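You operate a simulated robot arm through the tools that you are given. There is no shell and no other tool.

You are at the controls of a simulated robot arm. One attempt, no reset.

Task
Close up the waste drum: red lid shut and latched, bung in the vent hole.
Fine: hang the clip back on the peg of the green plate.

The check looks at the end state, three seconds after you hand in, the way a careful person would. Anything else that was tipped, shoved, dropped, spilled or broken makes it a failure. A push-on lid holds only when it is set on centred and level and pressed home; a screw cap is set on level and turned clockwise until tight.

Robot
A 7-joint arm with a two-finger parallel gripper, fixed in place. Base frame: the origin is on the floor under the middle of its stand, x ahead of it, y to its left, z up. Readings come in mm, degrees, newtons and seconds.
It reaches about 1372 mm from its shoulder. Its first joint turns from -149.0 to 149.0 degrees. Payload 3.43 kg.
Tool frame: the origin (TCP) lies between the finger pads and is the grasp point; the fingertips stand 30 mm ahead of it; z points along the fingers, y is the line along which they close. Largest opening 94 mm; finger width 28, thickness 10; the body of the gripper, 50 by 96 mm, starts 55 mm behind the TCP.
Orientation is that of the tool frame in the base frame, as a unit quaternion [x, y, z, w]. With the fingers straight down and closing along the base's y, the tool's x points along the base's -x, its y along +y and its z along -z.

Tools
- The arm moves only by the tool jog_arm. Its argument "steps" is a list of rows, each a list of 7 numbers: the shift along the tool's x, y, z in mm, then the turn, a rotation vector about the tool's x, y, z in degrees, then the opening, from 0 (shut) to 1 (fully open). In form: [[dx, dy, dz, wx, wy, wz, jaw], ...]. A call has 1 to 20 rows; each row shifts and turns the commanded pose from where the row before left it, along the tool's axes as they then stand. A row lasts 0.2 s, in which the tool goes at most 50 mm and 8.6 degrees; a call with a longer step from one row to the next is refused whole, and so is a gripper value outside its range. A pose out of reach is approached as far as the arm can. The call stops where the force on the tool passes 60 N (or 10 N more than at its start, if that is more) or the arm is blocked; 0.2 s more then pass. The fingers move at their own pace (about 45 mm/s each) and stop on an object; they squeeze with about 35 N. The grip force told is the motor's: it shows also when the fingers shut on nothing. Time passes only in rows, and 0.2 s behind the last, so rows that do not move let the fingers close. It gives the time, the measured TCP pose, the force on the tool (base axes), the opening and the grip force at its end, in the units of the frame above (readings bear some noise), with the torque about the TCP (base axes, N m) and any sound that the robot's microphone picked up, and new pictures: "pictures" is both (left out), scene, wrist or none.
- Cameras (640 x 400 px; columns grow to the right, rows downward): "scene" is fixed at [400.8, 498.9, 1294.2]; the picture's right is [-0.71, -0.70, 0.00], its down [-0.30, 0.31, -0.90] and it looks along [0.64, -0.64, -0.43] (base axes); focal length 309 px, centre (320, 200). "wrist" rides on the gripper at [76, 14, -103] in the tool frame; the picture's right is [-0.18, 0.98, 0.00], its down [-0.75, -0.14, -0.64] and it looks along [-0.63, -0.12, 0.77] (tool axes); focal length 243 px, centre (320, 200). There is no depth. A picture from a camera that has moved, and an enlarged one, comes with that camera's place and axes in the base frame and with its lens.
- inspect(camera, box): a new picture of the part [left, top, right, bottom] of that camera's present view, enlarged. The clock stands still meanwhile.
- hand_in(): hands the job in; it is judged then, once.

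Places have to be worked out from the pictures, the camera data and where the tool is seen. Open the gripper and draw the arm clear of the work before you hand the job in, unless the task says otherwise.

The tools are called after "Emit:" as a command line: name --pt "numbers of a row" for each row, then --argument value for the rest, lists and objects as JSON in quotes. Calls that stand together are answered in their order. jog_arm: Moves the arm, as the interface text tells. Its arguments: {"type":"object","properties":{"steps":{"type":"array"},"pictures":{"type":"string","enum":["both","scene","wrist","none"]}},"required":["steps"]} The other tools are called the same way: inspect (camera, box) takes an enlarged picture of a part of a camera's view; hand_in () hands the job in.

At the start:

```text
time_s: 0.0
position: [744.0, 315.4, 1160.6]
orientation: [0.0, 1.0, 0.002, 0.001]
contact_force: [-0.2, 0.6, 0.2]
ft_torque: [0.0, 0.01, 0.02]
opening: 93.9
finger_force: 0.1
```

scene: 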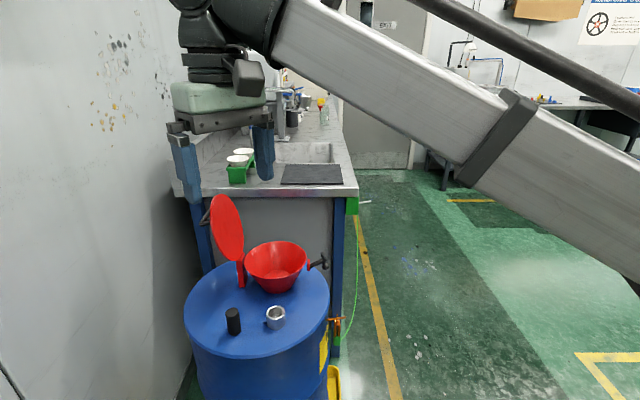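
wrist: 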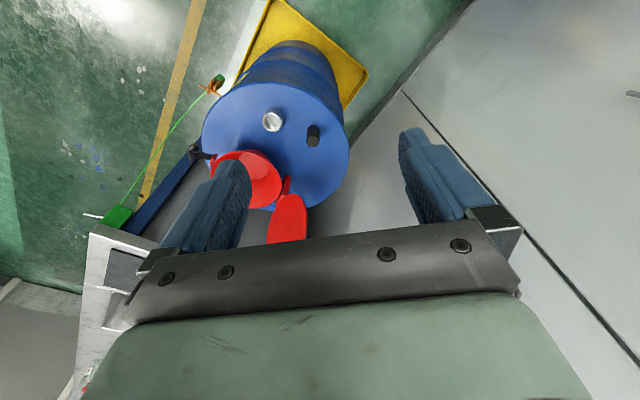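

I see a blue drum with a red funnel and open red lid, a black plug and a silver vent socket on top of the drum, plus an orange clip on a green wire. I'll enlarge the views first.

Emit:
inspect --camera "scene" --box '[170, 180, 350, 300]'

Emit:
inspect --camera "scene" --box '[170, 270, 370, 400]'

Emit:
inspect --camera "wrist" --box '[170, 60, 380, 250]'

Emit:
inspect --camera "scene" --box '[310, 180, 390, 400]'

```text
3.33 times, centred on (260, 240) of scene
camera zoom: at [400.8, 498.9, 1294.2], right [-0.71, -0.7, 0.0], down [-0.3, 0.31, -0.9], along [0.64, -0.64, -0.43], focal length 1031 px, centre (520, 67)
```

zoom: 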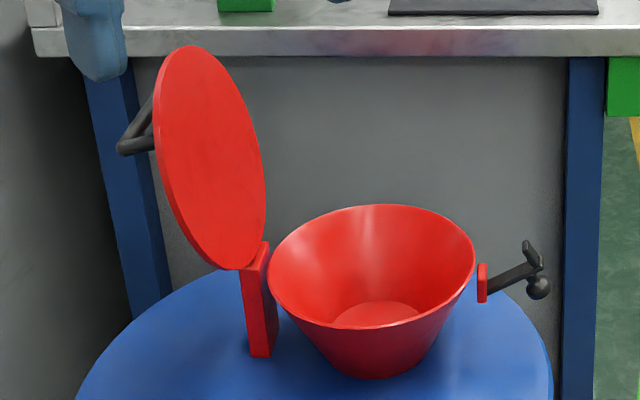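

```text
3.08 times, centred on (270, 335) of scene
camera zoom: at [400.8, 498.9, 1294.2], right [-0.71, -0.7, 0.0], down [-0.3, 0.31, -0.9], along [0.64, -0.64, -0.43], focal length 952 px, centre (474, -215)
```

zoom: 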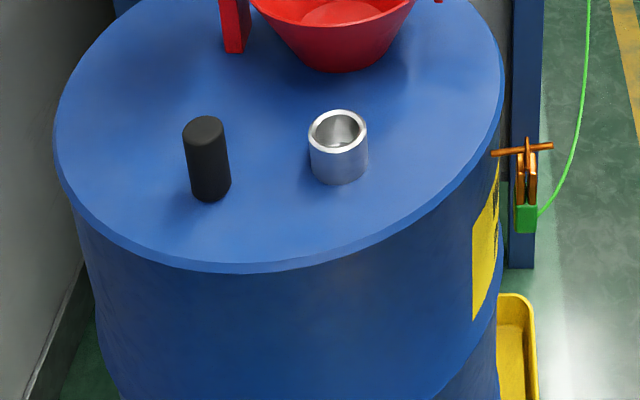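

```text
2.11 times, centred on (275, 155) of wrist
camera zoom: at [668.5, 328.8, 1262.9], right [0.18, 0.98, 0.0], down [0.75, -0.14, 0.64], along [0.63, -0.12, -0.77], focal length 511 px, centre (415, 295)
```

zoom: 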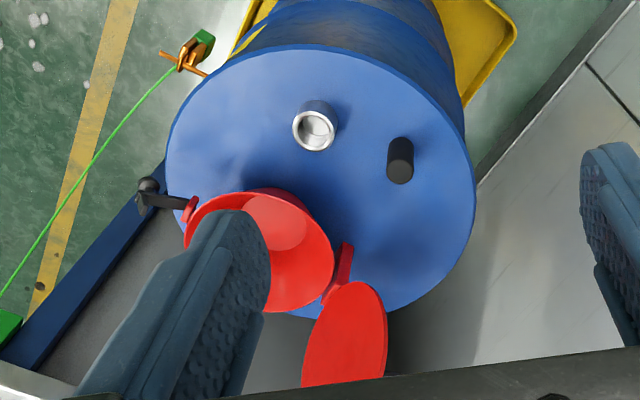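

```text
1.82 times, centred on (350, 290) of scene
camera zoom: at [400.8, 498.9, 1294.2], right [-0.71, -0.7, 0.0], down [-0.3, 0.31, -0.9], along [0.64, -0.64, -0.43], focal length 562 px, centre (266, 36)
```

zoom: 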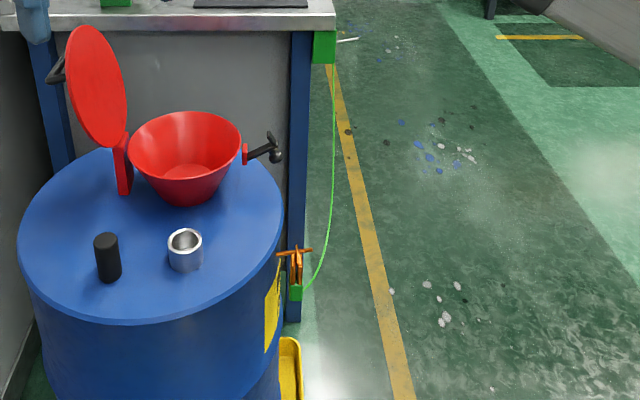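

The socket looks to be near (848,194,760), the bung near (900,272,782 top), the funnel rim near (943,115,817), the clip near (780,60,688), and the green plate near (980,-231,831). I'll move lower for a closer view before touching anything.

Emit:
jog_arm --pt "6 -24 37 0 0 0 1" --pt "6 -24 37 0 0 0 1" --pt "6 -24 37 0 0 0 1" --pt "6 -24 37 0 0 0 1" --pt "6 -24 37 0 0 0 1" --pt "6 -24 37 0 0 0 1" --pt "6 -24 37 0 0 0 1"

```text
time_s: 1.6
position: [700.9, 147.1, 898.3]
orientation: [0.0, 1.0, 0.001, 0.003]
contact_force: [0.2, 0.8, 0.9]
ft_torque: [-0.01, -0.01, -0.02]
opening: 93.7
finger_force: 0.0
camera wrist: at [625.0, 159.7, 1001.1], right [0.18, 0.98, 0.0], down [0.75, -0.14, 0.64], along [0.63, -0.12, -0.76], focal length 243 px, centre (320, 200)
```

scene: 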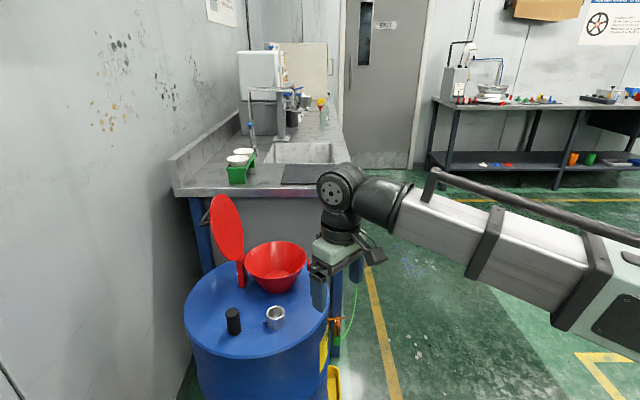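
wrist: 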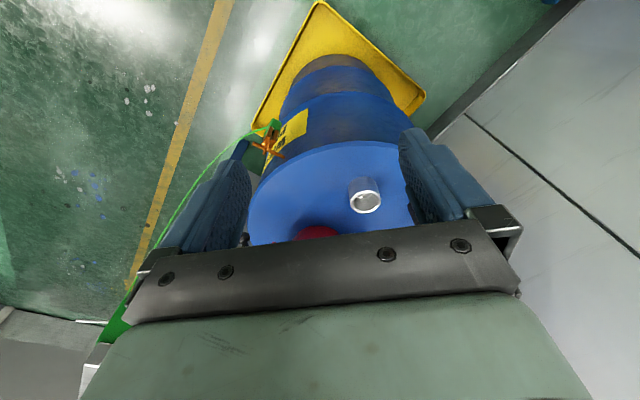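

The clip is visible at upper-left of the wrist view; I'll zoom in on it and on the socket.

Emit:
inspect --camera "wrist" --box '[230, 100, 330, 170]'

Emit:
inspect --camera "scene" --box '[310, 300, 370, 350]'

Emit:
inspect --camera "scene" --box '[195, 185, 315, 265]'

```text
5.71 times, centred on (280, 135) of wrist
camera zoom: at [625.0, 159.7, 1001.1], right [0.18, 0.98, 0.0], down [0.75, -0.14, 0.64], along [0.63, -0.12, -0.76], focal length 1386 px, centre (549, 571)
```

zoom: 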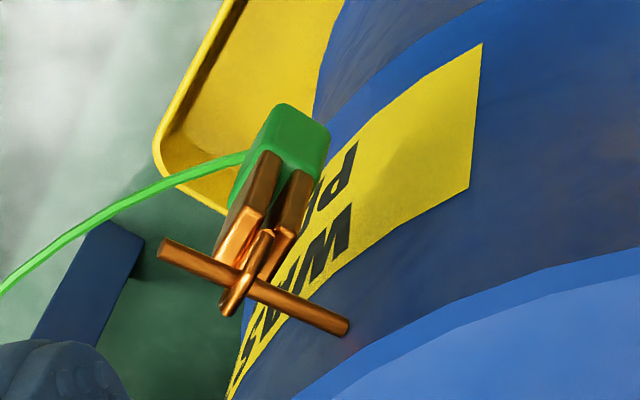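

```text
8.00 times, centred on (340, 325) of scene
camera zoom: at [400.8, 498.9, 1294.2], right [-0.71, -0.7, 0.0], down [-0.3, 0.31, -0.9], along [0.64, -0.64, -0.43], focal length 2474 px, centre (160, -800)
```

zoom: 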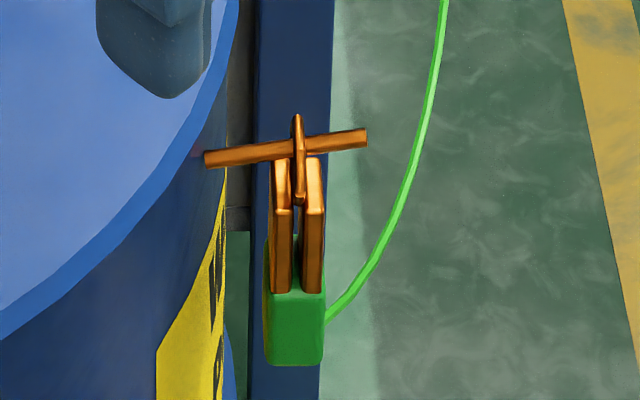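

```text
5.00 times, centred on (255, 225) of scene
camera zoom: at [400.8, 498.9, 1294.2], right [-0.71, -0.7, 0.0], down [-0.3, 0.31, -0.9], along [0.64, -0.64, -0.43], focal length 1546 px, centre (645, 75)
```

zoom: 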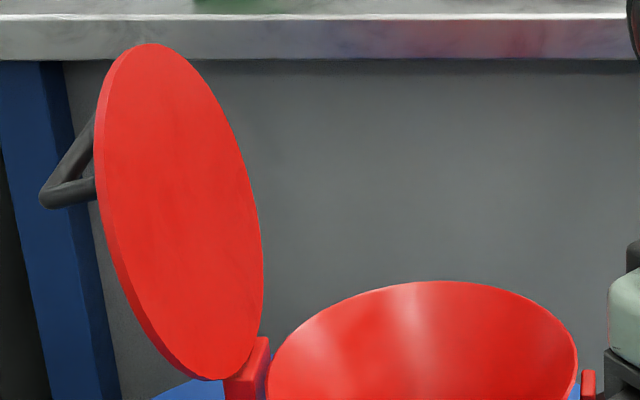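

The clip hangs by a ring on a horizontal copper rod that sticks out from the drum side. The funnel latch comes next, so I'll move for a close look at it.

Emit:
jog_arm --pt "-33 -29 0 0 0 0 1" --pt "-33 -29 0 0 0 0 1" --pt "-33 -29 0 0 0 0 1" --pt "0 0 0 0 0 0 1"

```text
time_s: 2.6
position: [800.1, 59.2, 903.5]
orientation: [0.001, 1.0, 0.001, 0.002]
contact_force: [0.5, 0.2, -0.9]
ft_torque: [-0.02, 0.0, -0.02]
opening: 93.9
finger_force: 0.0
camera wrist: at [725.5, 73.0, 1005.3], right [0.18, 0.98, 0.0], down [0.75, -0.14, 0.64], along [0.63, -0.12, -0.77], focal length 243 px, centre (320, 200)
```

scene: 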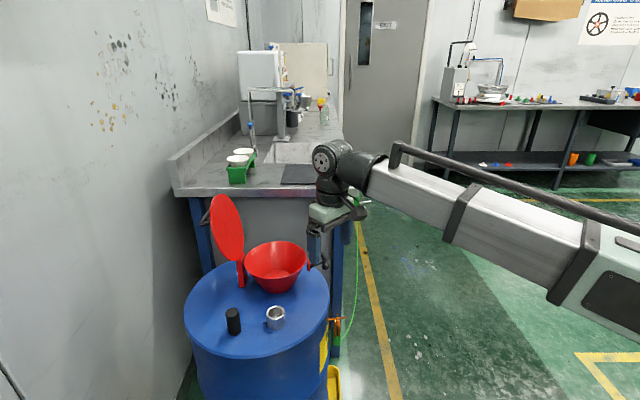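
wrist: 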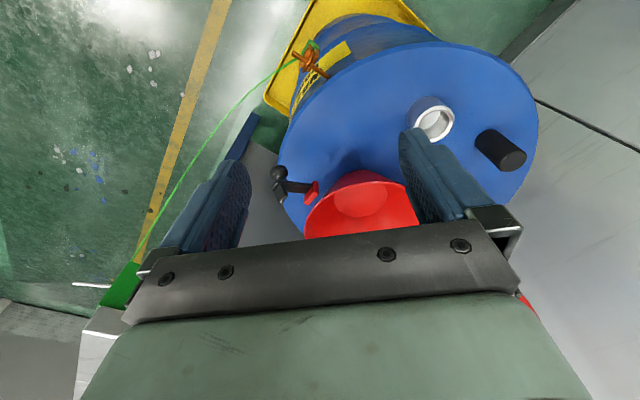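

The latch is now visible in the wrist view, so I'll zoom in on it, the clip and the bung.

Emit:
inspect --camera "wrist" --box '[250, 140, 350, 220]'

Emit:
inspect --camera "wrist" --box '[270, 25, 370, 105]'

Emit:
inspect --camera "wrist" --box '[400, 80, 560, 200]'

Emit:
inspect --camera "wrist" --box '[60, 240, 180, 320]'

```text
5.00 times, centred on (300, 180) of wrist
camera zoom: at [725.5, 73.0, 1005.3], right [0.18, 0.98, 0.0], down [0.75, -0.14, 0.64], along [0.63, -0.12, -0.77], focal length 1213 px, centre (420, 300)
```

zoom: 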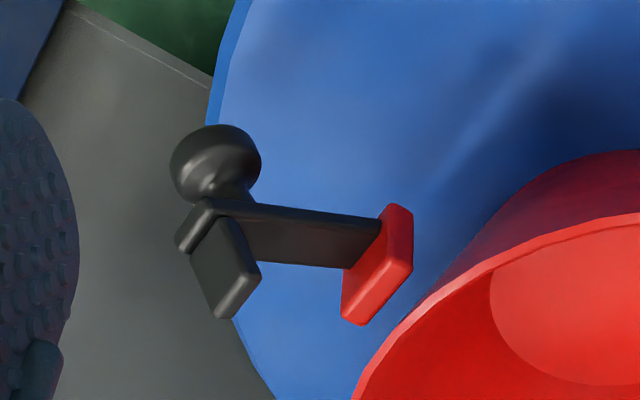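

```text
5.00 times, centred on (320, 65) of wrist
camera zoom: at [725.5, 73.0, 1005.3], right [0.18, 0.98, 0.0], down [0.75, -0.14, 0.64], along [0.63, -0.12, -0.77], focal length 1213 px, centre (320, 875)
```

zoom: 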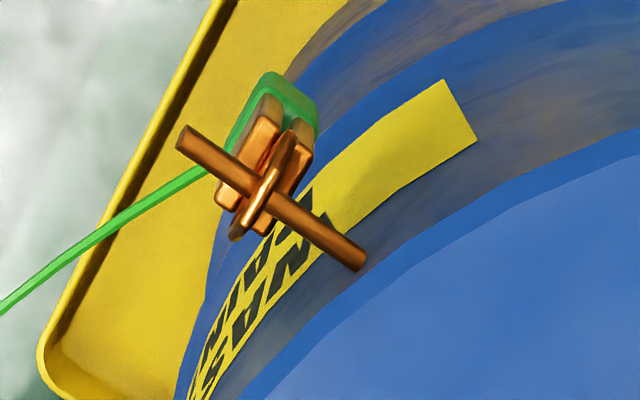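

```text
3.33 times, centred on (480, 140) of wrist
camera zoom: at [725.5, 73.0, 1005.3], right [0.18, 0.98, 0.0], down [0.75, -0.14, 0.64], along [0.63, -0.12, -0.77], focal length 809 px, centre (-213, 400)
```

zoom: 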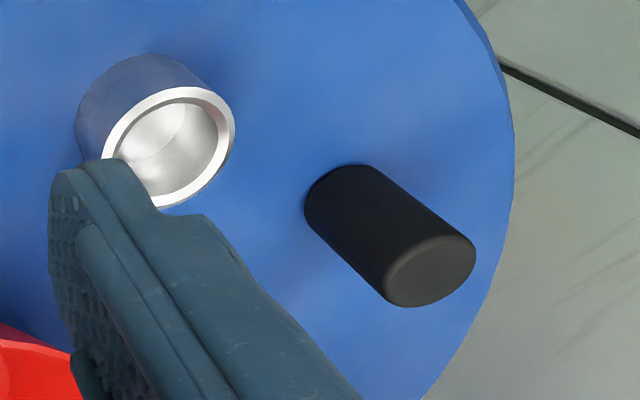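

```text
5.00 times, centred on (120, 280) of wrist
camera zoom: at [725.5, 73.0, 1005.3], right [0.18, 0.98, 0.0], down [0.75, -0.14, 0.64], along [0.63, -0.12, -0.77], focal length 1213 px, centre (1320, -200)
```

zoom: 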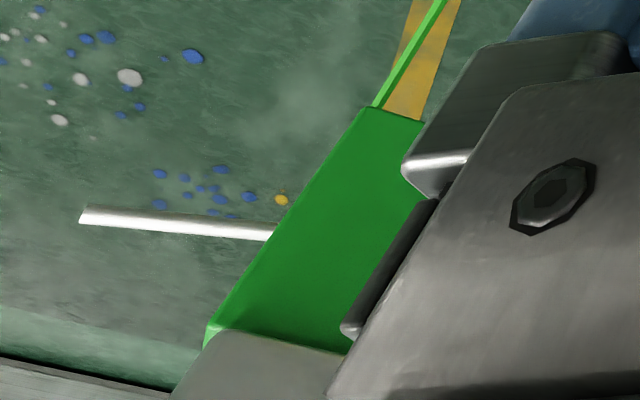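

With better-conditioned sight lines I put the socket top near (863,184,733), the bung top near (911,268,763), and the latch ball near (881,-7,755). The drum setup is yawed about 48°. I'll move above the bung and keep clear of the lid.

Emit:
jog_arm --pt "-22 41 6 0 0 0 1" --pt "-22 41 6 0 0 0 1" --pt "-22 41 6 0 0 0 1" --pt "-22 41 6 0 0 0 1" --pt "-22 41 6 0 0 0 1" --pt "0 0 0 0 0 0 1"

```text
time_s: 4.0
position: [910.8, 266.5, 868.7]
orientation: [-0.001, 1.0, 0.001, 0.002]
contact_force: [0.1, -0.5, 0.0]
ft_torque: [0.01, 0.02, 0.02]
opening: 94.0
finger_force: 0.1
camera wrist: at [835.8, 279.1, 970.8], right [0.18, 0.98, 0.0], down [0.75, -0.14, 0.64], along [0.63, -0.12, -0.77], focal length 243 px, centre (320, 200)
```

scene: 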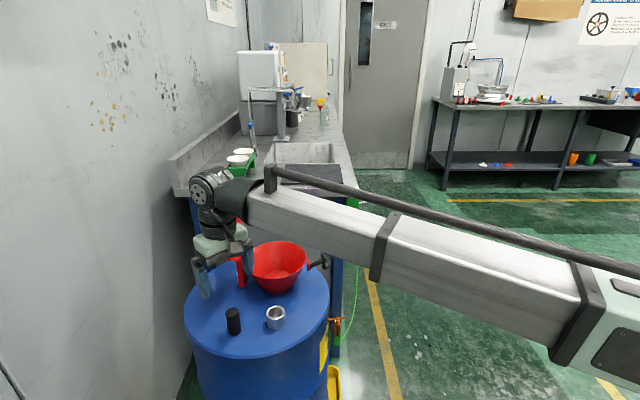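
wrist: 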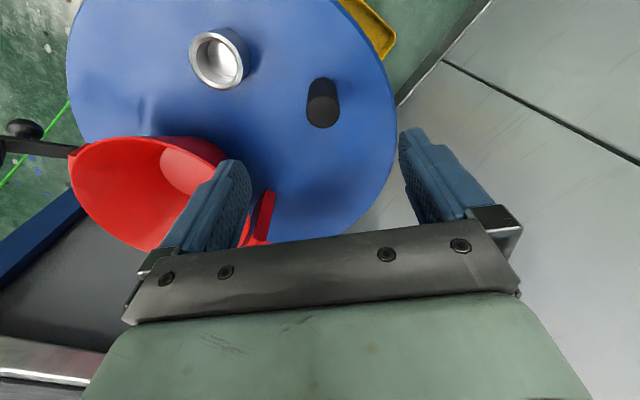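

I'll zoom in on the bung and the socket from this new pose to triangulate them precisely.

Emit:
inspect --camera "wrist" --box '[280, 60, 370, 140]'

Emit:
inspect --camera "wrist" --box '[170, 20, 270, 100]'

Emit:
inspect --camera "scene" --box '[210, 290, 300, 350]'

Emit:
inspect --camera "wrist" --box '[0, 90, 290, 280]'

```text
5.00 times, centred on (325, 100) of wrist
camera zoom: at [835.8, 279.1, 970.8], right [0.18, 0.98, 0.0], down [0.75, -0.14, 0.64], along [0.63, -0.12, -0.77], focal length 1213 px, centre (295, 700)
```

zoom: 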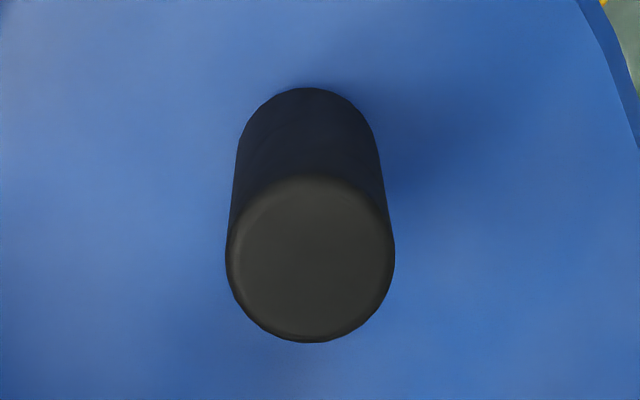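

```text
5.00 times, centred on (220, 60) of wrist
camera zoom: at [835.8, 279.1, 970.8], right [0.18, 0.98, 0.0], down [0.75, -0.14, 0.64], along [0.63, -0.12, -0.77], focal length 1213 px, centre (820, 900)
```

zoom: 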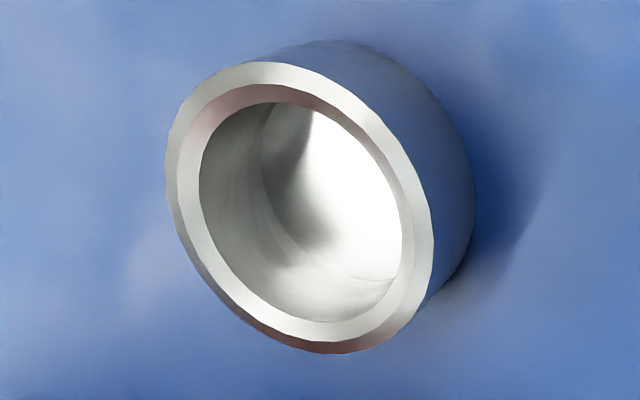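

```text
6.67 times, centred on (255, 320) of scene
camera zoom: at [400.8, 498.9, 1294.2], right [-0.71, -0.7, 0.0], down [-0.3, 0.31, -0.9], along [0.64, -0.64, -0.43], focal length 2062 px, centre (753, -600)
```

zoom: 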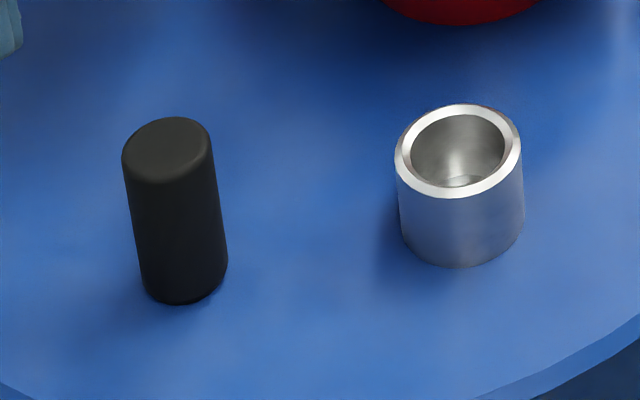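

```text
2.11 times, centred on (145, 185) of wrist
camera zoom: at [835.8, 279.1, 970.8], right [0.18, 0.98, 0.0], down [0.75, -0.14, 0.64], along [0.63, -0.12, -0.77], focal length 511 px, centre (688, 232)
```

zoom: 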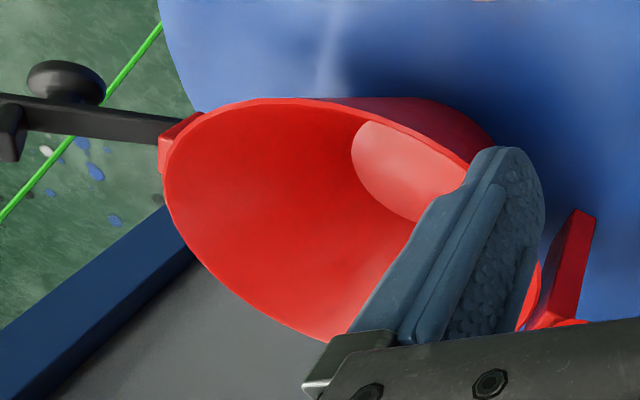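

The bung top centre is at about (910.5,268,763), 29 mm across. The socket top centre is at about (861,185,738) with a bore of about 33 mm, and the drum top is at z≈702. I'll descend around the bung with the fingers open.

Emit:
jog_arm --pt "0 1.5 30 0 0 0 1" --pt "0 0 30 0 0 0 1" --pt "0 0 30 0 0 0 1" --pt "0 0 20 0 0 0 1" --pt "0 0 0 0 0 0 1"

```text
time_s: 5.2
position: [912.0, 268.0, 760.4]
orientation: [0.0, 1.0, 0.001, 0.002]
contact_force: [0.1, 0.3, 0.8]
ft_torque: [0.02, 0.02, 0.01]
opening: 94.1
finger_force: 0.1
camera wrist: at [836.2, 280.3, 861.9], right [0.18, 0.98, 0.0], down [0.75, -0.14, 0.64], along [0.63, -0.12, -0.76], focal length 243 px, centre (320, 200)
```

scene: 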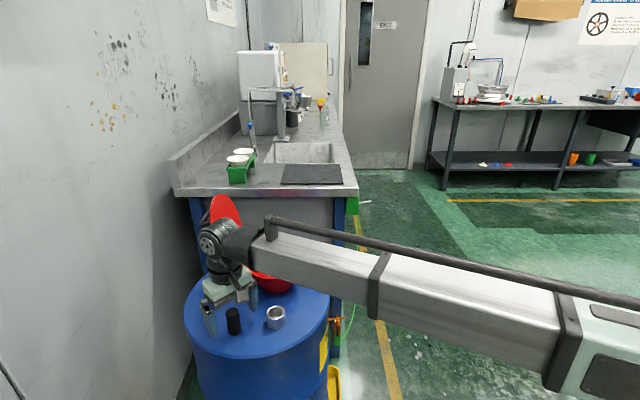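
wrist: 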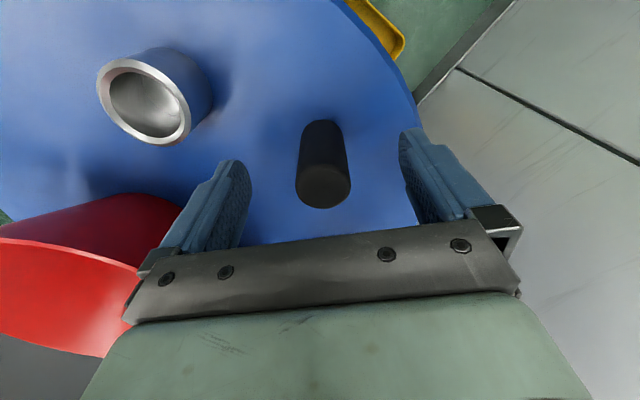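

The bung top sits right at the TCP's image point, so it's centred between the fingers. I'll close on it.

Emit:
jog_arm --pt "0 0 0 0 0 0 0" --pt "0 0 0 0 0 0 0" --pt "0 0 0 0 0 0 0" --pt "0 0 0 0 0 0 0" --pt "0 0 0 0 0 0 0" --pt "0 0 0 0 0 0 0"

```text
time_s: 6.6
position: [911.4, 267.2, 759.8]
orientation: [0.0, 1.0, 0.0, 0.001]
contact_force: [-0.2, 0.4, 3.6]
ft_torque: [0.05, 0.03, 0.0]
opening: 28.7
finger_force: 35.1
camera wrist: at [836.1, 280.3, 862.4], right [0.18, 0.98, 0.0], down [0.75, -0.14, 0.64], along [0.63, -0.12, -0.76], focal length 243 px, centre (320, 200)
```

scene: 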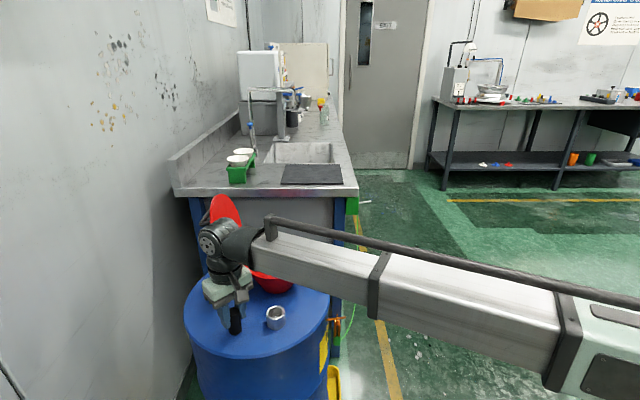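
wrist: 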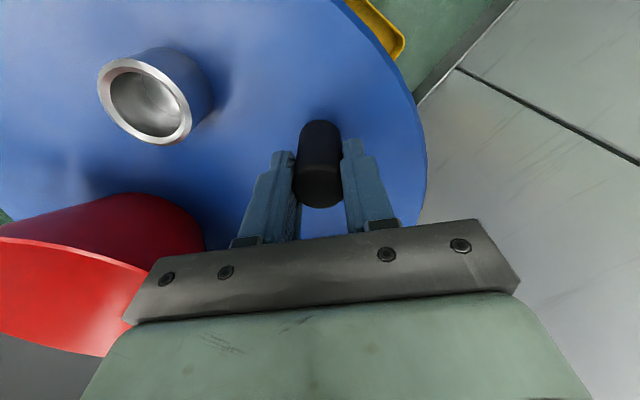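

The bung is gripped at 28.7 mm. I'll lift it 60 mm and carry it above the socket.

Emit:
jog_arm --pt "0 0 -20 0 0 0 0" --pt "0 0 -20 0 0 0 0" --pt "0 0 -20 0 0 0 0" --pt "12.6 -20.7 0 0 0 0 0" --pt "12.6 -20.7 0 0 0 0 0" --pt "12.6 -20.7 0 0 0 0 0" --pt "12.6 -20.7 0 0 0 0 0" --pt "0 0 0 0 0 0 0" --pt "0 0 0 0 0 0 0"

```text
time_s: 8.6
position: [862.3, 184.5, 820.9]
orientation: [-0.001, 1.0, 0.001, 0.002]
contact_force: [0.7, -0.5, -0.5]
ft_torque: [0.03, -0.01, 0.03]
opening: 28.6
finger_force: 34.8
camera wrist: at [786.1, 197.7, 923.2], right [0.18, 0.98, 0.0], down [0.75, -0.14, 0.64], along [0.63, -0.12, -0.77], focal length 243 px, centre (320, 200)
```

scene: 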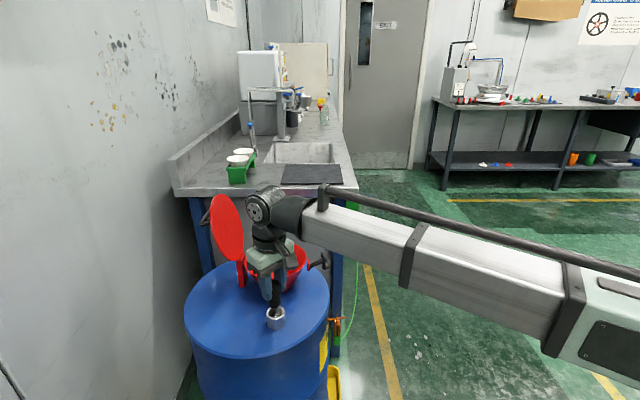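
wrist: 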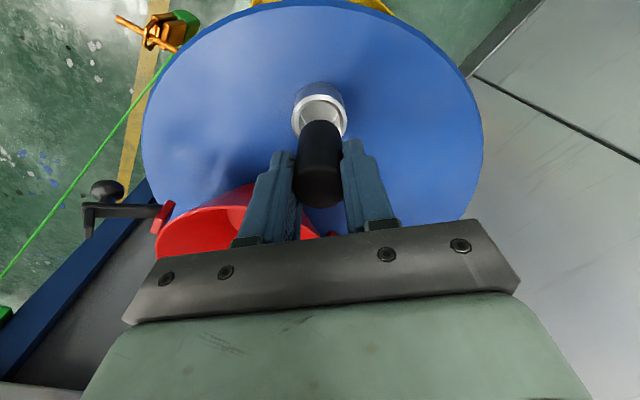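

I'll inspect both views closely to check the bung's alignment over the bore.

Emit:
inspect --camera "wrist" --box '[270, 70, 370, 220]'

Emit:
inspect --camera "scene" --box '[245, 270, 305, 340]'

Emit:
inspect --camera "wrist" --box '[70, 160, 270, 280]'

```text
2.67 times, centred on (320, 145) of wrist
camera zoom: at [786.1, 197.7, 923.2], right [0.18, 0.98, 0.0], down [0.75, -0.14, 0.64], along [0.63, -0.12, -0.77], focal length 647 px, centre (320, 347)
```

zoom: 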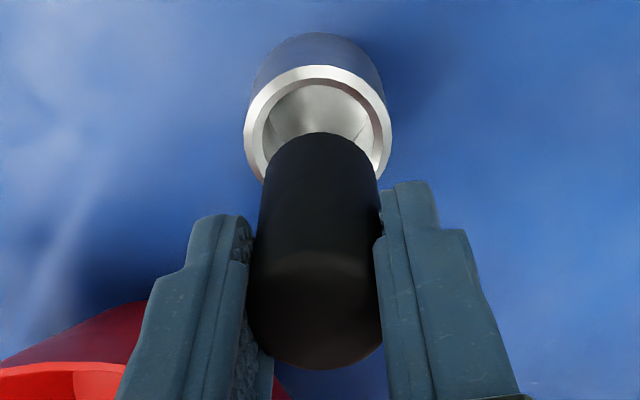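

```text
5.71 times, centred on (275, 305) of scene
camera zoom: at [400.8, 498.9, 1294.2], right [-0.71, -0.7, 0.0], down [-0.3, 0.31, -0.9], along [0.64, -0.64, -0.43], focal length 1767 px, centre (577, -400)
```

zoom: 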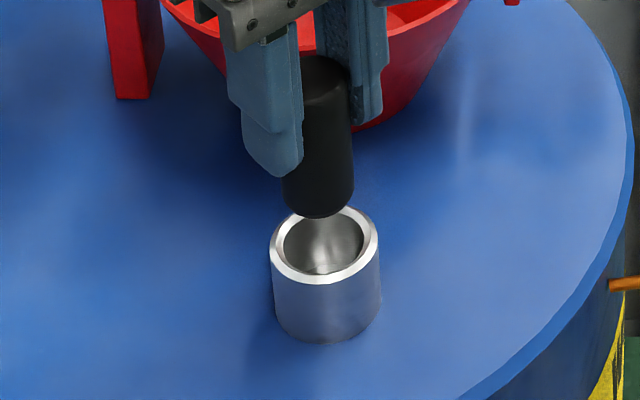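

```text
3.20 times, centred on (170, 220) of wrist
camera zoom: at [786.1, 197.7, 923.2], right [0.18, 0.98, 0.0], down [0.75, -0.14, 0.64], along [0.63, -0.12, -0.77], focal length 776 px, centre (800, 136)
```

zoom: 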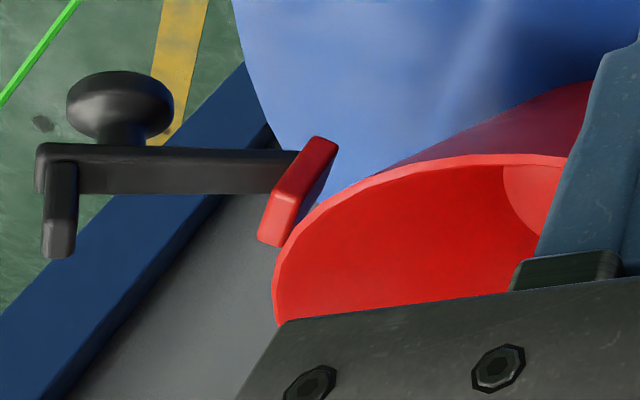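

The bung looks about 2–4 mm too far in +x relative to the bore. I'll correct that and descend to just above the rim so both sit at nearly the same depth for a clear comparison.

Emit:
jog_arm --pt "2.5 0.5 8 0 0 0 0" --pt "0 0 8 0 0 0 0" --pt "0 0 0 0 0 0 0" --pt "0 0 0 0 0 0 0" --pictures "none"

Emit:
inspect --camera "wrist" --box '[270, 80, 370, 180]'

Emit:
inspect --camera "scene" --box '[250, 280, 300, 335]'

```text
time_s: 9.6
position: [858.9, 183.8, 804.8]
orientation: [0.001, 1.0, 0.002, 0.001]
contact_force: [0.4, 0.0, -0.5]
ft_torque: [-0.02, -0.04, 0.0]
opening: 28.7
finger_force: 34.7
```

```text
4.00 times, centred on (320, 130) of wrist
camera zoom: at [783.6, 198.7, 907.0], right [0.18, 0.98, 0.0], down [0.75, -0.14, 0.64], along [0.63, -0.12, -0.77], focal length 970 px, centre (320, 480)
```

zoom: 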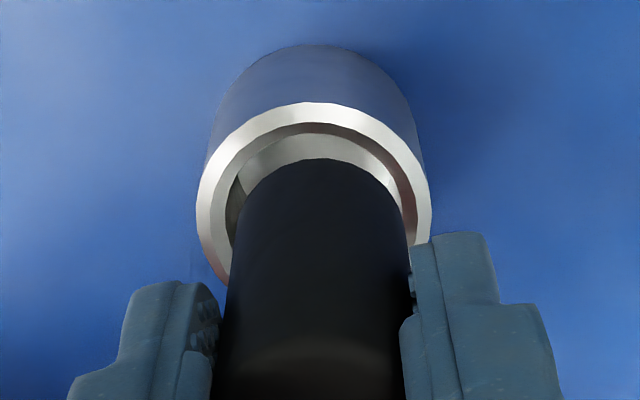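

```text
7.27 times, centred on (275, 308) of scene
camera zoom: at [400.8, 498.9, 1294.2], right [-0.71, -0.7, 0.0], down [-0.3, 0.31, -0.9], along [0.64, -0.64, -0.43], focal length 2249 px, centre (647, -582)
```

zoom: 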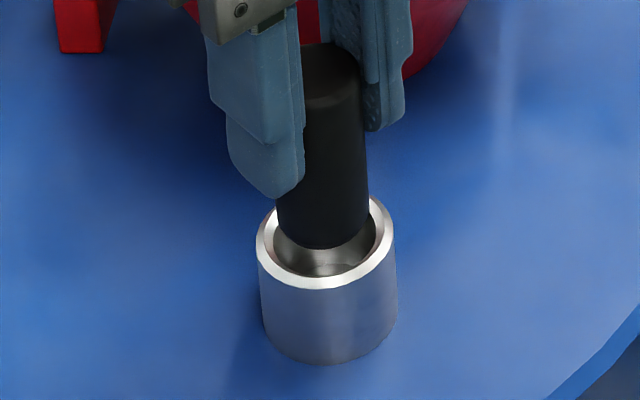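

At similar depth the bung is about +1.5 mm in x off the bore centre. I'll nudge it over and lower it partly in while watching the forces.

Emit:
jog_arm --pt "1.5 -0.3 3 0 0 0 0" --pt "0 0 4 0 0 0 0" --pt "0 0 4 0 0 0 0" --pt "0 0 4 0 0 0 0" --pt "0 0 4 0 0 0 0" --pt "0 0 0 0 0 0 0" --pictures "none"

Emit:
inspect --camera "wrist" --box '[270, 80, 370, 180]'

Emit:
inspect --camera "scene" --box '[250, 280, 300, 335]'

```text
time_s: 11.0
position: [858.4, 183.6, 789.9]
orientation: [0.001, 1.0, 0.001, 0.003]
contact_force: [11.1, -4.2, 49.6]
ft_torque: [-0.2, -0.1, 0.04]
opening: 29.0
finger_force: 35.0
```

```text
4.00 times, centred on (320, 130) of wrist
camera zoom: at [781.8, 197.4, 891.2], right [0.18, 0.98, 0.0], down [0.75, -0.14, 0.65], along [0.64, -0.12, -0.76], focal length 970 px, centre (320, 480)
```

zoom: 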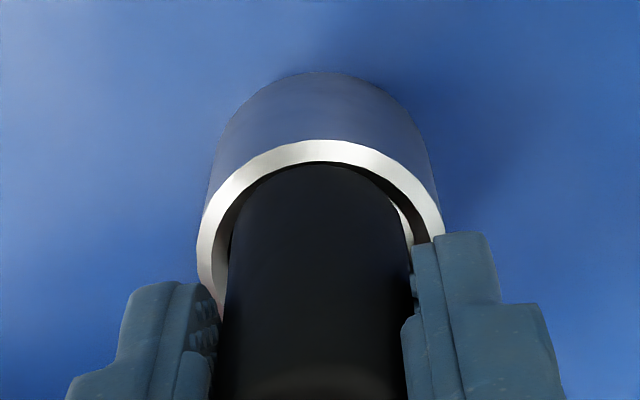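

```text
7.27 times, centred on (275, 308) of scene
camera zoom: at [400.8, 498.9, 1294.2], right [-0.71, -0.7, 0.0], down [-0.3, 0.31, -0.9], along [0.64, -0.64, -0.43], focal length 2249 px, centre (647, -582)
```

zoom: 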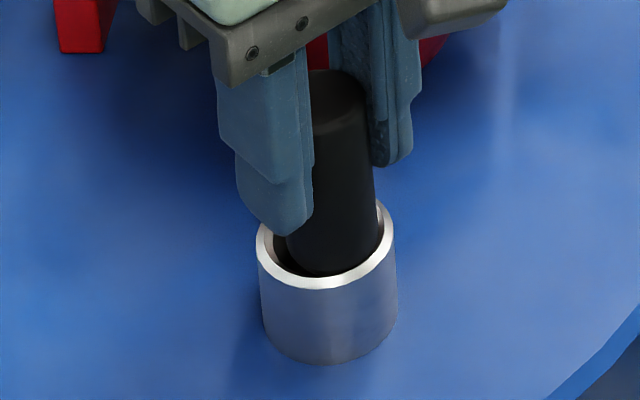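

The bung caught the chamfer on the −x side, shown by the +11 N in x, so I over-corrected. I'll back off, shift about +2 mm in x and try again.

Emit:
jog_arm --pt "0 0 -6 0 0 0 0" --pt "-2.2 0 0 0 0 0 0" --pt "0 0 3 0 0 0 0" --pt "0 0 3 0 0 0 0" --pt "0 0 3 0 0 0 0" --pt "0 0 0 0 0 0 0" --pictures "none"

Emit:
inspect --camera "wrist" --box '[270, 80, 370, 180]'

Emit:
inspect --camera "scene" --box '[250, 280, 300, 335]'

```text
time_s: 12.4
position: [861.0, 185.6, 785.8]
orientation: [-0.001, 1.0, 0.001, 0.003]
contact_force: [4.1, 1.1, 49.6]
ft_torque: [0.59, 0.08, -0.03]
opening: 28.9
finger_force: 35.4
```

```text
4.00 times, centred on (320, 130) of wrist
camera zoom: at [784.6, 198.4, 887.7], right [0.18, 0.98, 0.0], down [0.75, -0.14, 0.65], along [0.64, -0.12, -0.76], focal length 970 px, centre (320, 480)
```

zoom: 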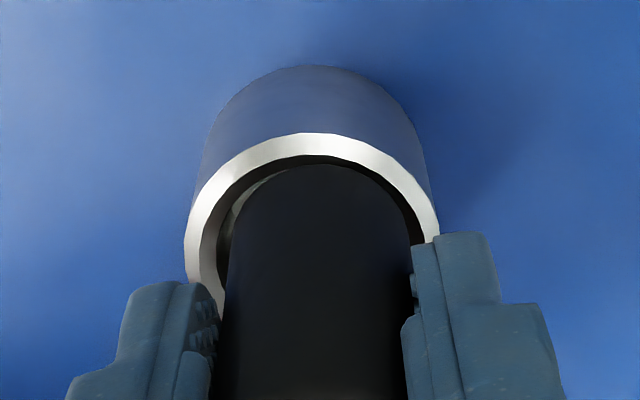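

```text
7.27 times, centred on (275, 308) of scene
camera zoom: at [400.8, 498.9, 1294.2], right [-0.71, -0.7, 0.0], down [-0.3, 0.31, -0.9], along [0.64, -0.64, -0.43], focal length 2249 px, centre (647, -582)
```

zoom: 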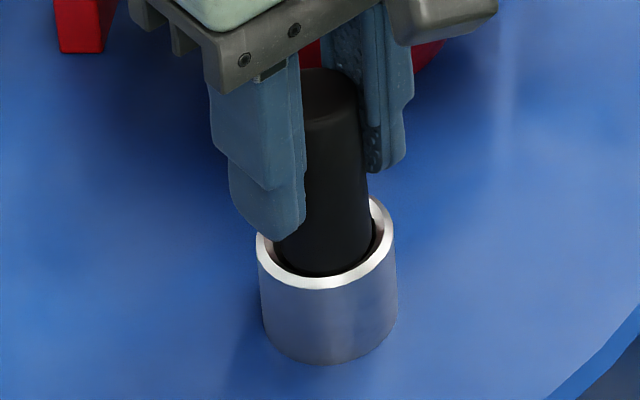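

Now the torque points to contact on the +y and slightly −x side. I'll lift a little, shift −1.3 mm in y and +0.6 mm in x, and press again.

Emit:
jog_arm --pt "0 0 -4 0 0 0 0" --pt "-0.6 -1.3 0 0 0 0 0" --pt "0 0 3 0 0 0 0" --pt "0 0 3 0 0 0 0" --pt "0 0 3 0 0 0 0" --pt "0 0 0 0 0 0 0" --pictures "none"

Emit:
inspect --camera "wrist" --box '[270, 80, 370, 180]'

Emit:
inspect --camera "scene" --box '[250, 280, 300, 335]'

```text
time_s: 13.8
position: [861.3, 184.7, 781.2]
orientation: [0.001, 1.0, 0.001, 0.003]
contact_force: [5.3, 5.2, 49.6]
ft_torque: [0.15, 0.23, -0.09]
opening: 29.1
finger_force: 35.0
```

```text
4.00 times, centred on (320, 130) of wrist
camera zoom: at [785.0, 196.8, 882.5], right [0.18, 0.98, 0.0], down [0.75, -0.14, 0.65], along [0.64, -0.12, -0.76], focal length 970 px, centre (320, 480)
```

zoom: 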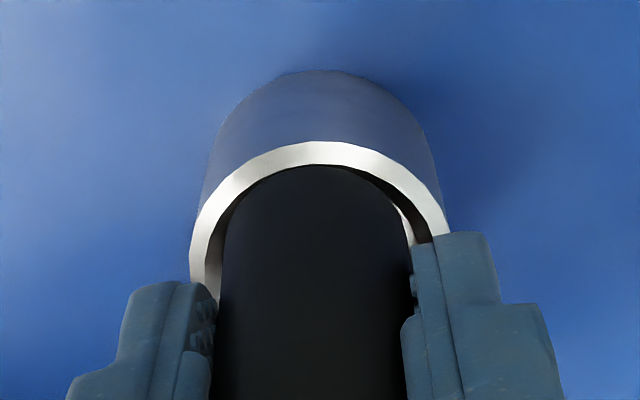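

```text
7.27 times, centred on (275, 308) of scene
camera zoom: at [400.8, 498.9, 1294.2], right [-0.71, -0.7, 0.0], down [-0.3, 0.31, -0.9], along [0.64, -0.64, -0.43], focal length 2249 px, centre (647, -582)
```

zoom: 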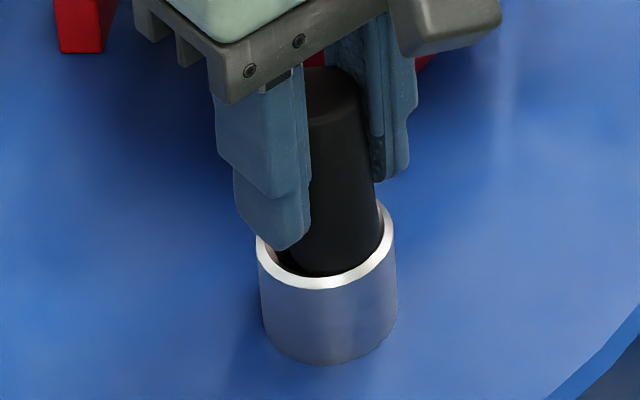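

The gripper slid down the bung about 9 mm and the bung is still on the chamfer; the torque suggests contact on the −x side. I'll lift it clear and check its tilt and position.

Emit:
jog_arm --pt "0 0 -6 0 0 0 0" --pt "0 0 -8 0 0 0 0" --pt "0 0 -8 0 0 0 0" --pt "0 0 0 0 0 0 0" --pt "0 0 0 0 0 0 0" --pictures "none"

Emit:
inspect --camera "wrist" --box '[260, 70, 380, 220]'

Emit:
inspect --camera "scene" --box '[245, 270, 305, 340]'

```text
time_s: 15.0
position: [859.7, 182.7, 801.4]
orientation: [0.0, 1.0, 0.001, 0.001]
contact_force: [0.4, -0.6, -0.5]
ft_torque: [0.0, -0.01, -0.01]
opening: 28.8
finger_force: 34.9
```

```text
2.67 times, centred on (320, 145) of wrist
camera zoom: at [784.8, 196.4, 903.4], right [0.18, 0.98, 0.0], down [0.75, -0.14, 0.64], along [0.63, -0.12, -0.77], focal length 647 px, centre (320, 347)
```

zoom: 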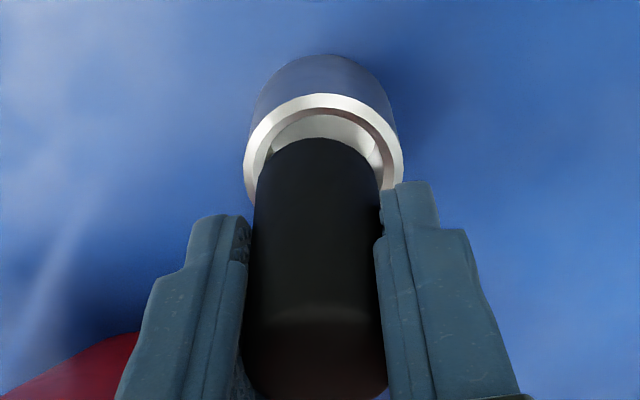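

```text
5.71 times, centred on (275, 305) of scene
camera zoom: at [400.8, 498.9, 1294.2], right [-0.71, -0.7, 0.0], down [-0.3, 0.31, -0.9], along [0.64, -0.64, -0.43], focal length 1767 px, centre (577, -400)
```

zoom: 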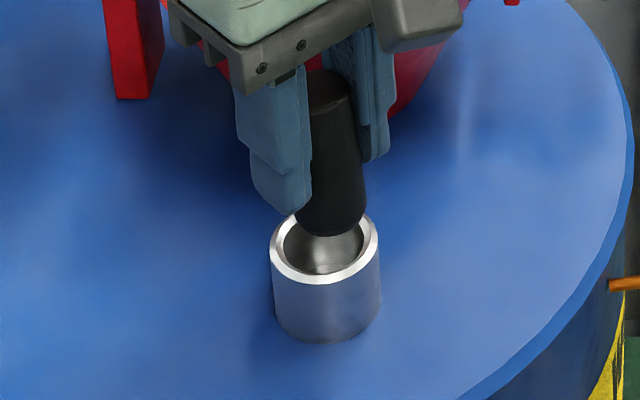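

The bung has tilted in the grip by about 7° (bottom toward −x). I'll rotate the gripper −7° about its y axis to stand the bung upright, then re-check alignment.

Emit:
jog_arm --pt "0 0 0 0 -3.5 0 0" --pt "0 0 0 0 -3.5 0 0" --pt "0 0 0 0 0 0 0" --pt "0 0 0 0 0 0 0" --pictures "none"

Emit:
inspect --camera "wrist" --box '[260, 70, 380, 220]'

Emit:
inspect --camera "scene" --box '[245, 270, 305, 340]'

```text
time_s: 16.0
position: [860.1, 183.6, 800.4]
orientation: [0.0, 0.998, 0.001, 0.063]
contact_force: [0.2, -0.3, -1.0]
ft_torque: [-0.01, 0.01, -0.02]
opening: 28.7
finger_force: 35.2
```

```text
2.67 times, centred on (320, 145) of wrist
camera zoom: at [772.8, 196.9, 893.2], right [0.18, 0.98, 0.02], down [0.67, -0.14, 0.73], along [0.72, -0.12, -0.68], focal length 647 px, centre (320, 347)
```

zoom: 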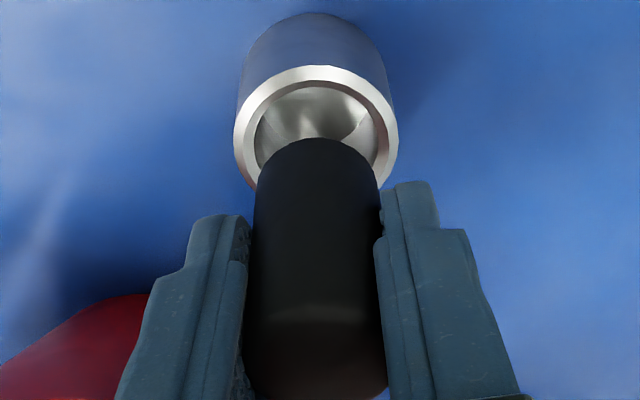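

```text
5.71 times, centred on (275, 305) of scene
camera zoom: at [400.8, 498.9, 1294.2], right [-0.71, -0.7, 0.0], down [-0.3, 0.31, -0.9], along [0.64, -0.64, -0.43], focal length 1767 px, centre (577, -400)
```

zoom: 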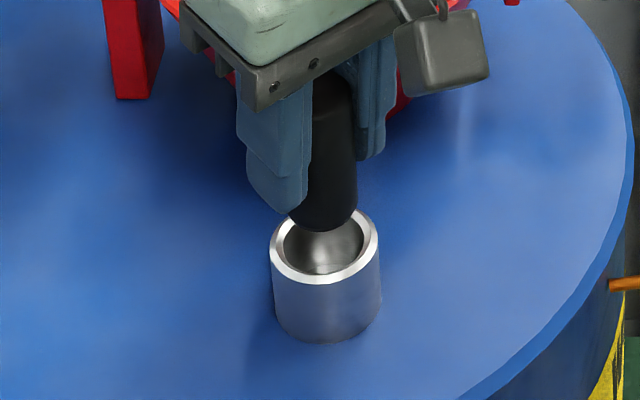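

The bung is upright now. I'll lower it along the vertical to just above the rim for a same-depth comparison.

Emit:
jog_arm --pt "0.9 0 6.9 0 0 0 0" --pt "0.9 0 6.9 0 0 0 0" --pt "0 0 0 0 0 0 0" --pt "0 0 0 0 0 0 0" --pictures "none"

Emit:
inspect --camera "wrist" --box '[270, 80, 370, 180]'

Emit:
inspect --camera "scene" --box '[250, 280, 300, 335]'

```text
time_s: 17.0
position: [859.6, 185.1, 787.7]
orientation: [0.0, 0.998, 0.001, 0.062]
contact_force: [-1.0, -0.4, 0.3]
ft_torque: [0.0, -0.02, -0.01]
opening: 28.6
finger_force: 35.1
```

```text
4.00 times, centred on (320, 130) of wrist
camera zoom: at [772.7, 197.1, 879.5], right [0.18, 0.98, 0.02], down [0.67, -0.14, 0.73], along [0.72, -0.12, -0.68], focal length 970 px, centre (320, 480)
```

zoom: 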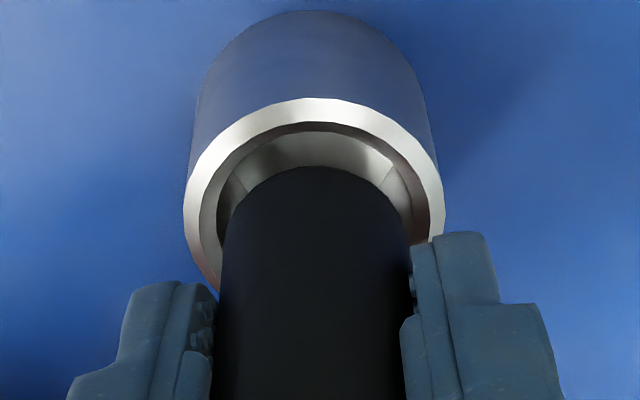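

```text
7.27 times, centred on (275, 308) of scene
camera zoom: at [400.8, 498.9, 1294.2], right [-0.71, -0.7, 0.0], down [-0.3, 0.31, -0.9], along [0.64, -0.64, -0.43], focal length 2249 px, centre (647, -582)
```

zoom: 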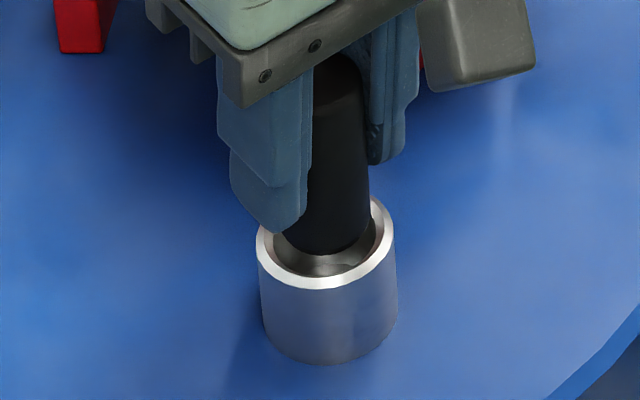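

The alignment is within about 1 mm by both sideways measures. I'll descend in small steps and check the force.

Emit:
jog_arm --pt "0.4 -0.4 3 0 0 0 0" --pt "0.4 0 3 0 0 0 0" --pt "0.4 0 3 0 0 0 0" --pt "0 0 0 0 0 0 0" --pictures "none"

Emit:
inspect --camera "wrist" --box '[270, 80, 370, 180]'

Emit:
inspect --camera "scene" --box '[250, 280, 300, 335]'

```text
time_s: 18.0
position: [860.3, 182.5, 777.9]
orientation: [0.0, 0.998, 0.001, 0.062]
contact_force: [0.4, -0.4, 0.3]
ft_torque: [0.03, 0.02, 0.01]
opening: 28.5
finger_force: 35.1
```

```text
4.00 times, centred on (320, 130) of wrist
camera zoom: at [772.8, 196.2, 870.5], right [0.18, 0.98, 0.02], down [0.67, -0.14, 0.73], along [0.72, -0.12, -0.68], focal length 970 px, centre (320, 480)
```

zoom: 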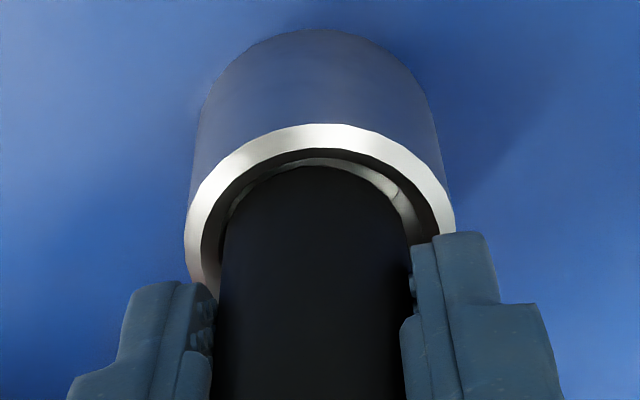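

```text
7.27 times, centred on (275, 308) of scene
camera zoom: at [400.8, 498.9, 1294.2], right [-0.71, -0.7, 0.0], down [-0.3, 0.31, -0.9], along [0.64, -0.64, -0.43], focal length 2249 px, centre (647, -582)
```

zoom: 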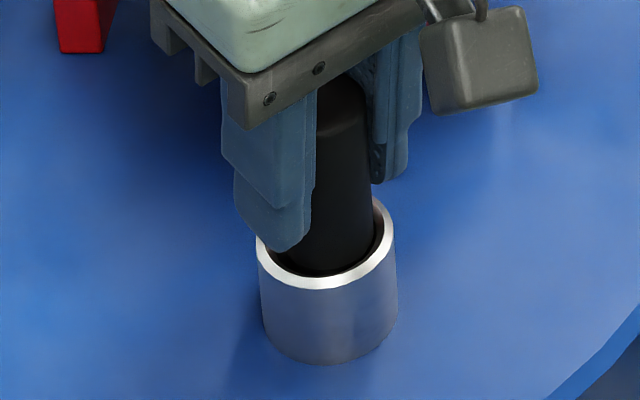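

There's no contact yet and the bung is entering the mouth. The gaps show it should go about +1.2 mm in y and +1 mm in x, so I'll shift and continue down.

Emit:
jog_arm --pt "-1.0 1.3 0.1 0 0 0 0" --pt "0 0 0 0 0 0 0" --pt "0.3 0 2.5 0 0 0 0" --pt "0.3 0 2.5 0 0 0 0" --pt "0 0 0 0 0 0 0" --pictures "none"

Emit:
inspect --camera "wrist" --box '[270, 80, 370, 180]'

Emit:
inspect --camera "scene" --box '[250, 280, 300, 335]'

```text
time_s: 19.2
position: [860.7, 184.9, 773.9]
orientation: [0.0, 0.998, 0.0, 0.063]
contact_force: [1.2, -2.5, 1.8]
ft_torque: [-0.13, -0.04, 0.0]
opening: 28.7
finger_force: 34.6
```

```text
4.00 times, centred on (320, 130) of wrist
camera zoom: at [773.7, 197.9, 865.4], right [0.18, 0.98, 0.02], down [0.67, -0.14, 0.73], along [0.72, -0.12, -0.68], focal length 970 px, centre (320, 480)
```

zoom: 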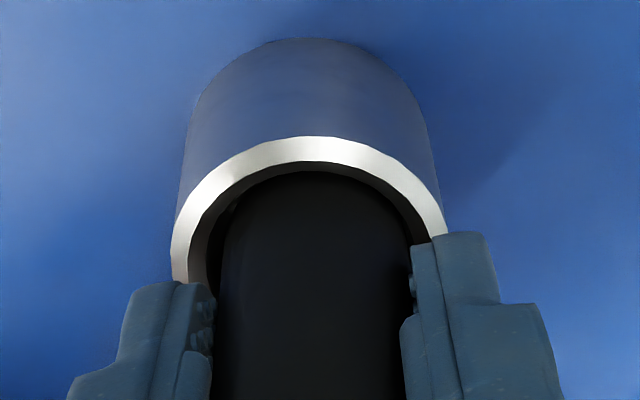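

```text
7.27 times, centred on (275, 308) of scene
camera zoom: at [400.8, 498.9, 1294.2], right [-0.71, -0.7, 0.0], down [-0.3, 0.31, -0.9], along [0.64, -0.64, -0.43], focal length 2249 px, centre (647, -582)
```

zoom: 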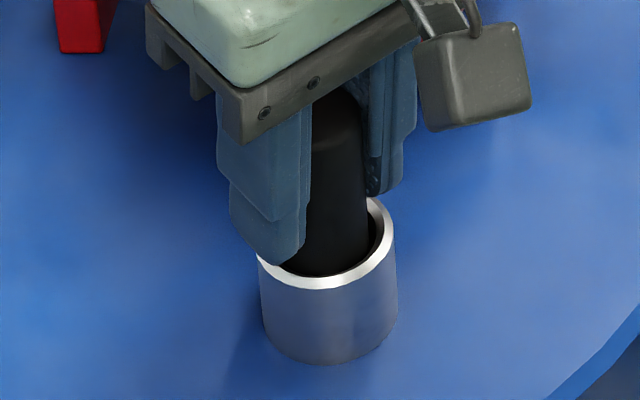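

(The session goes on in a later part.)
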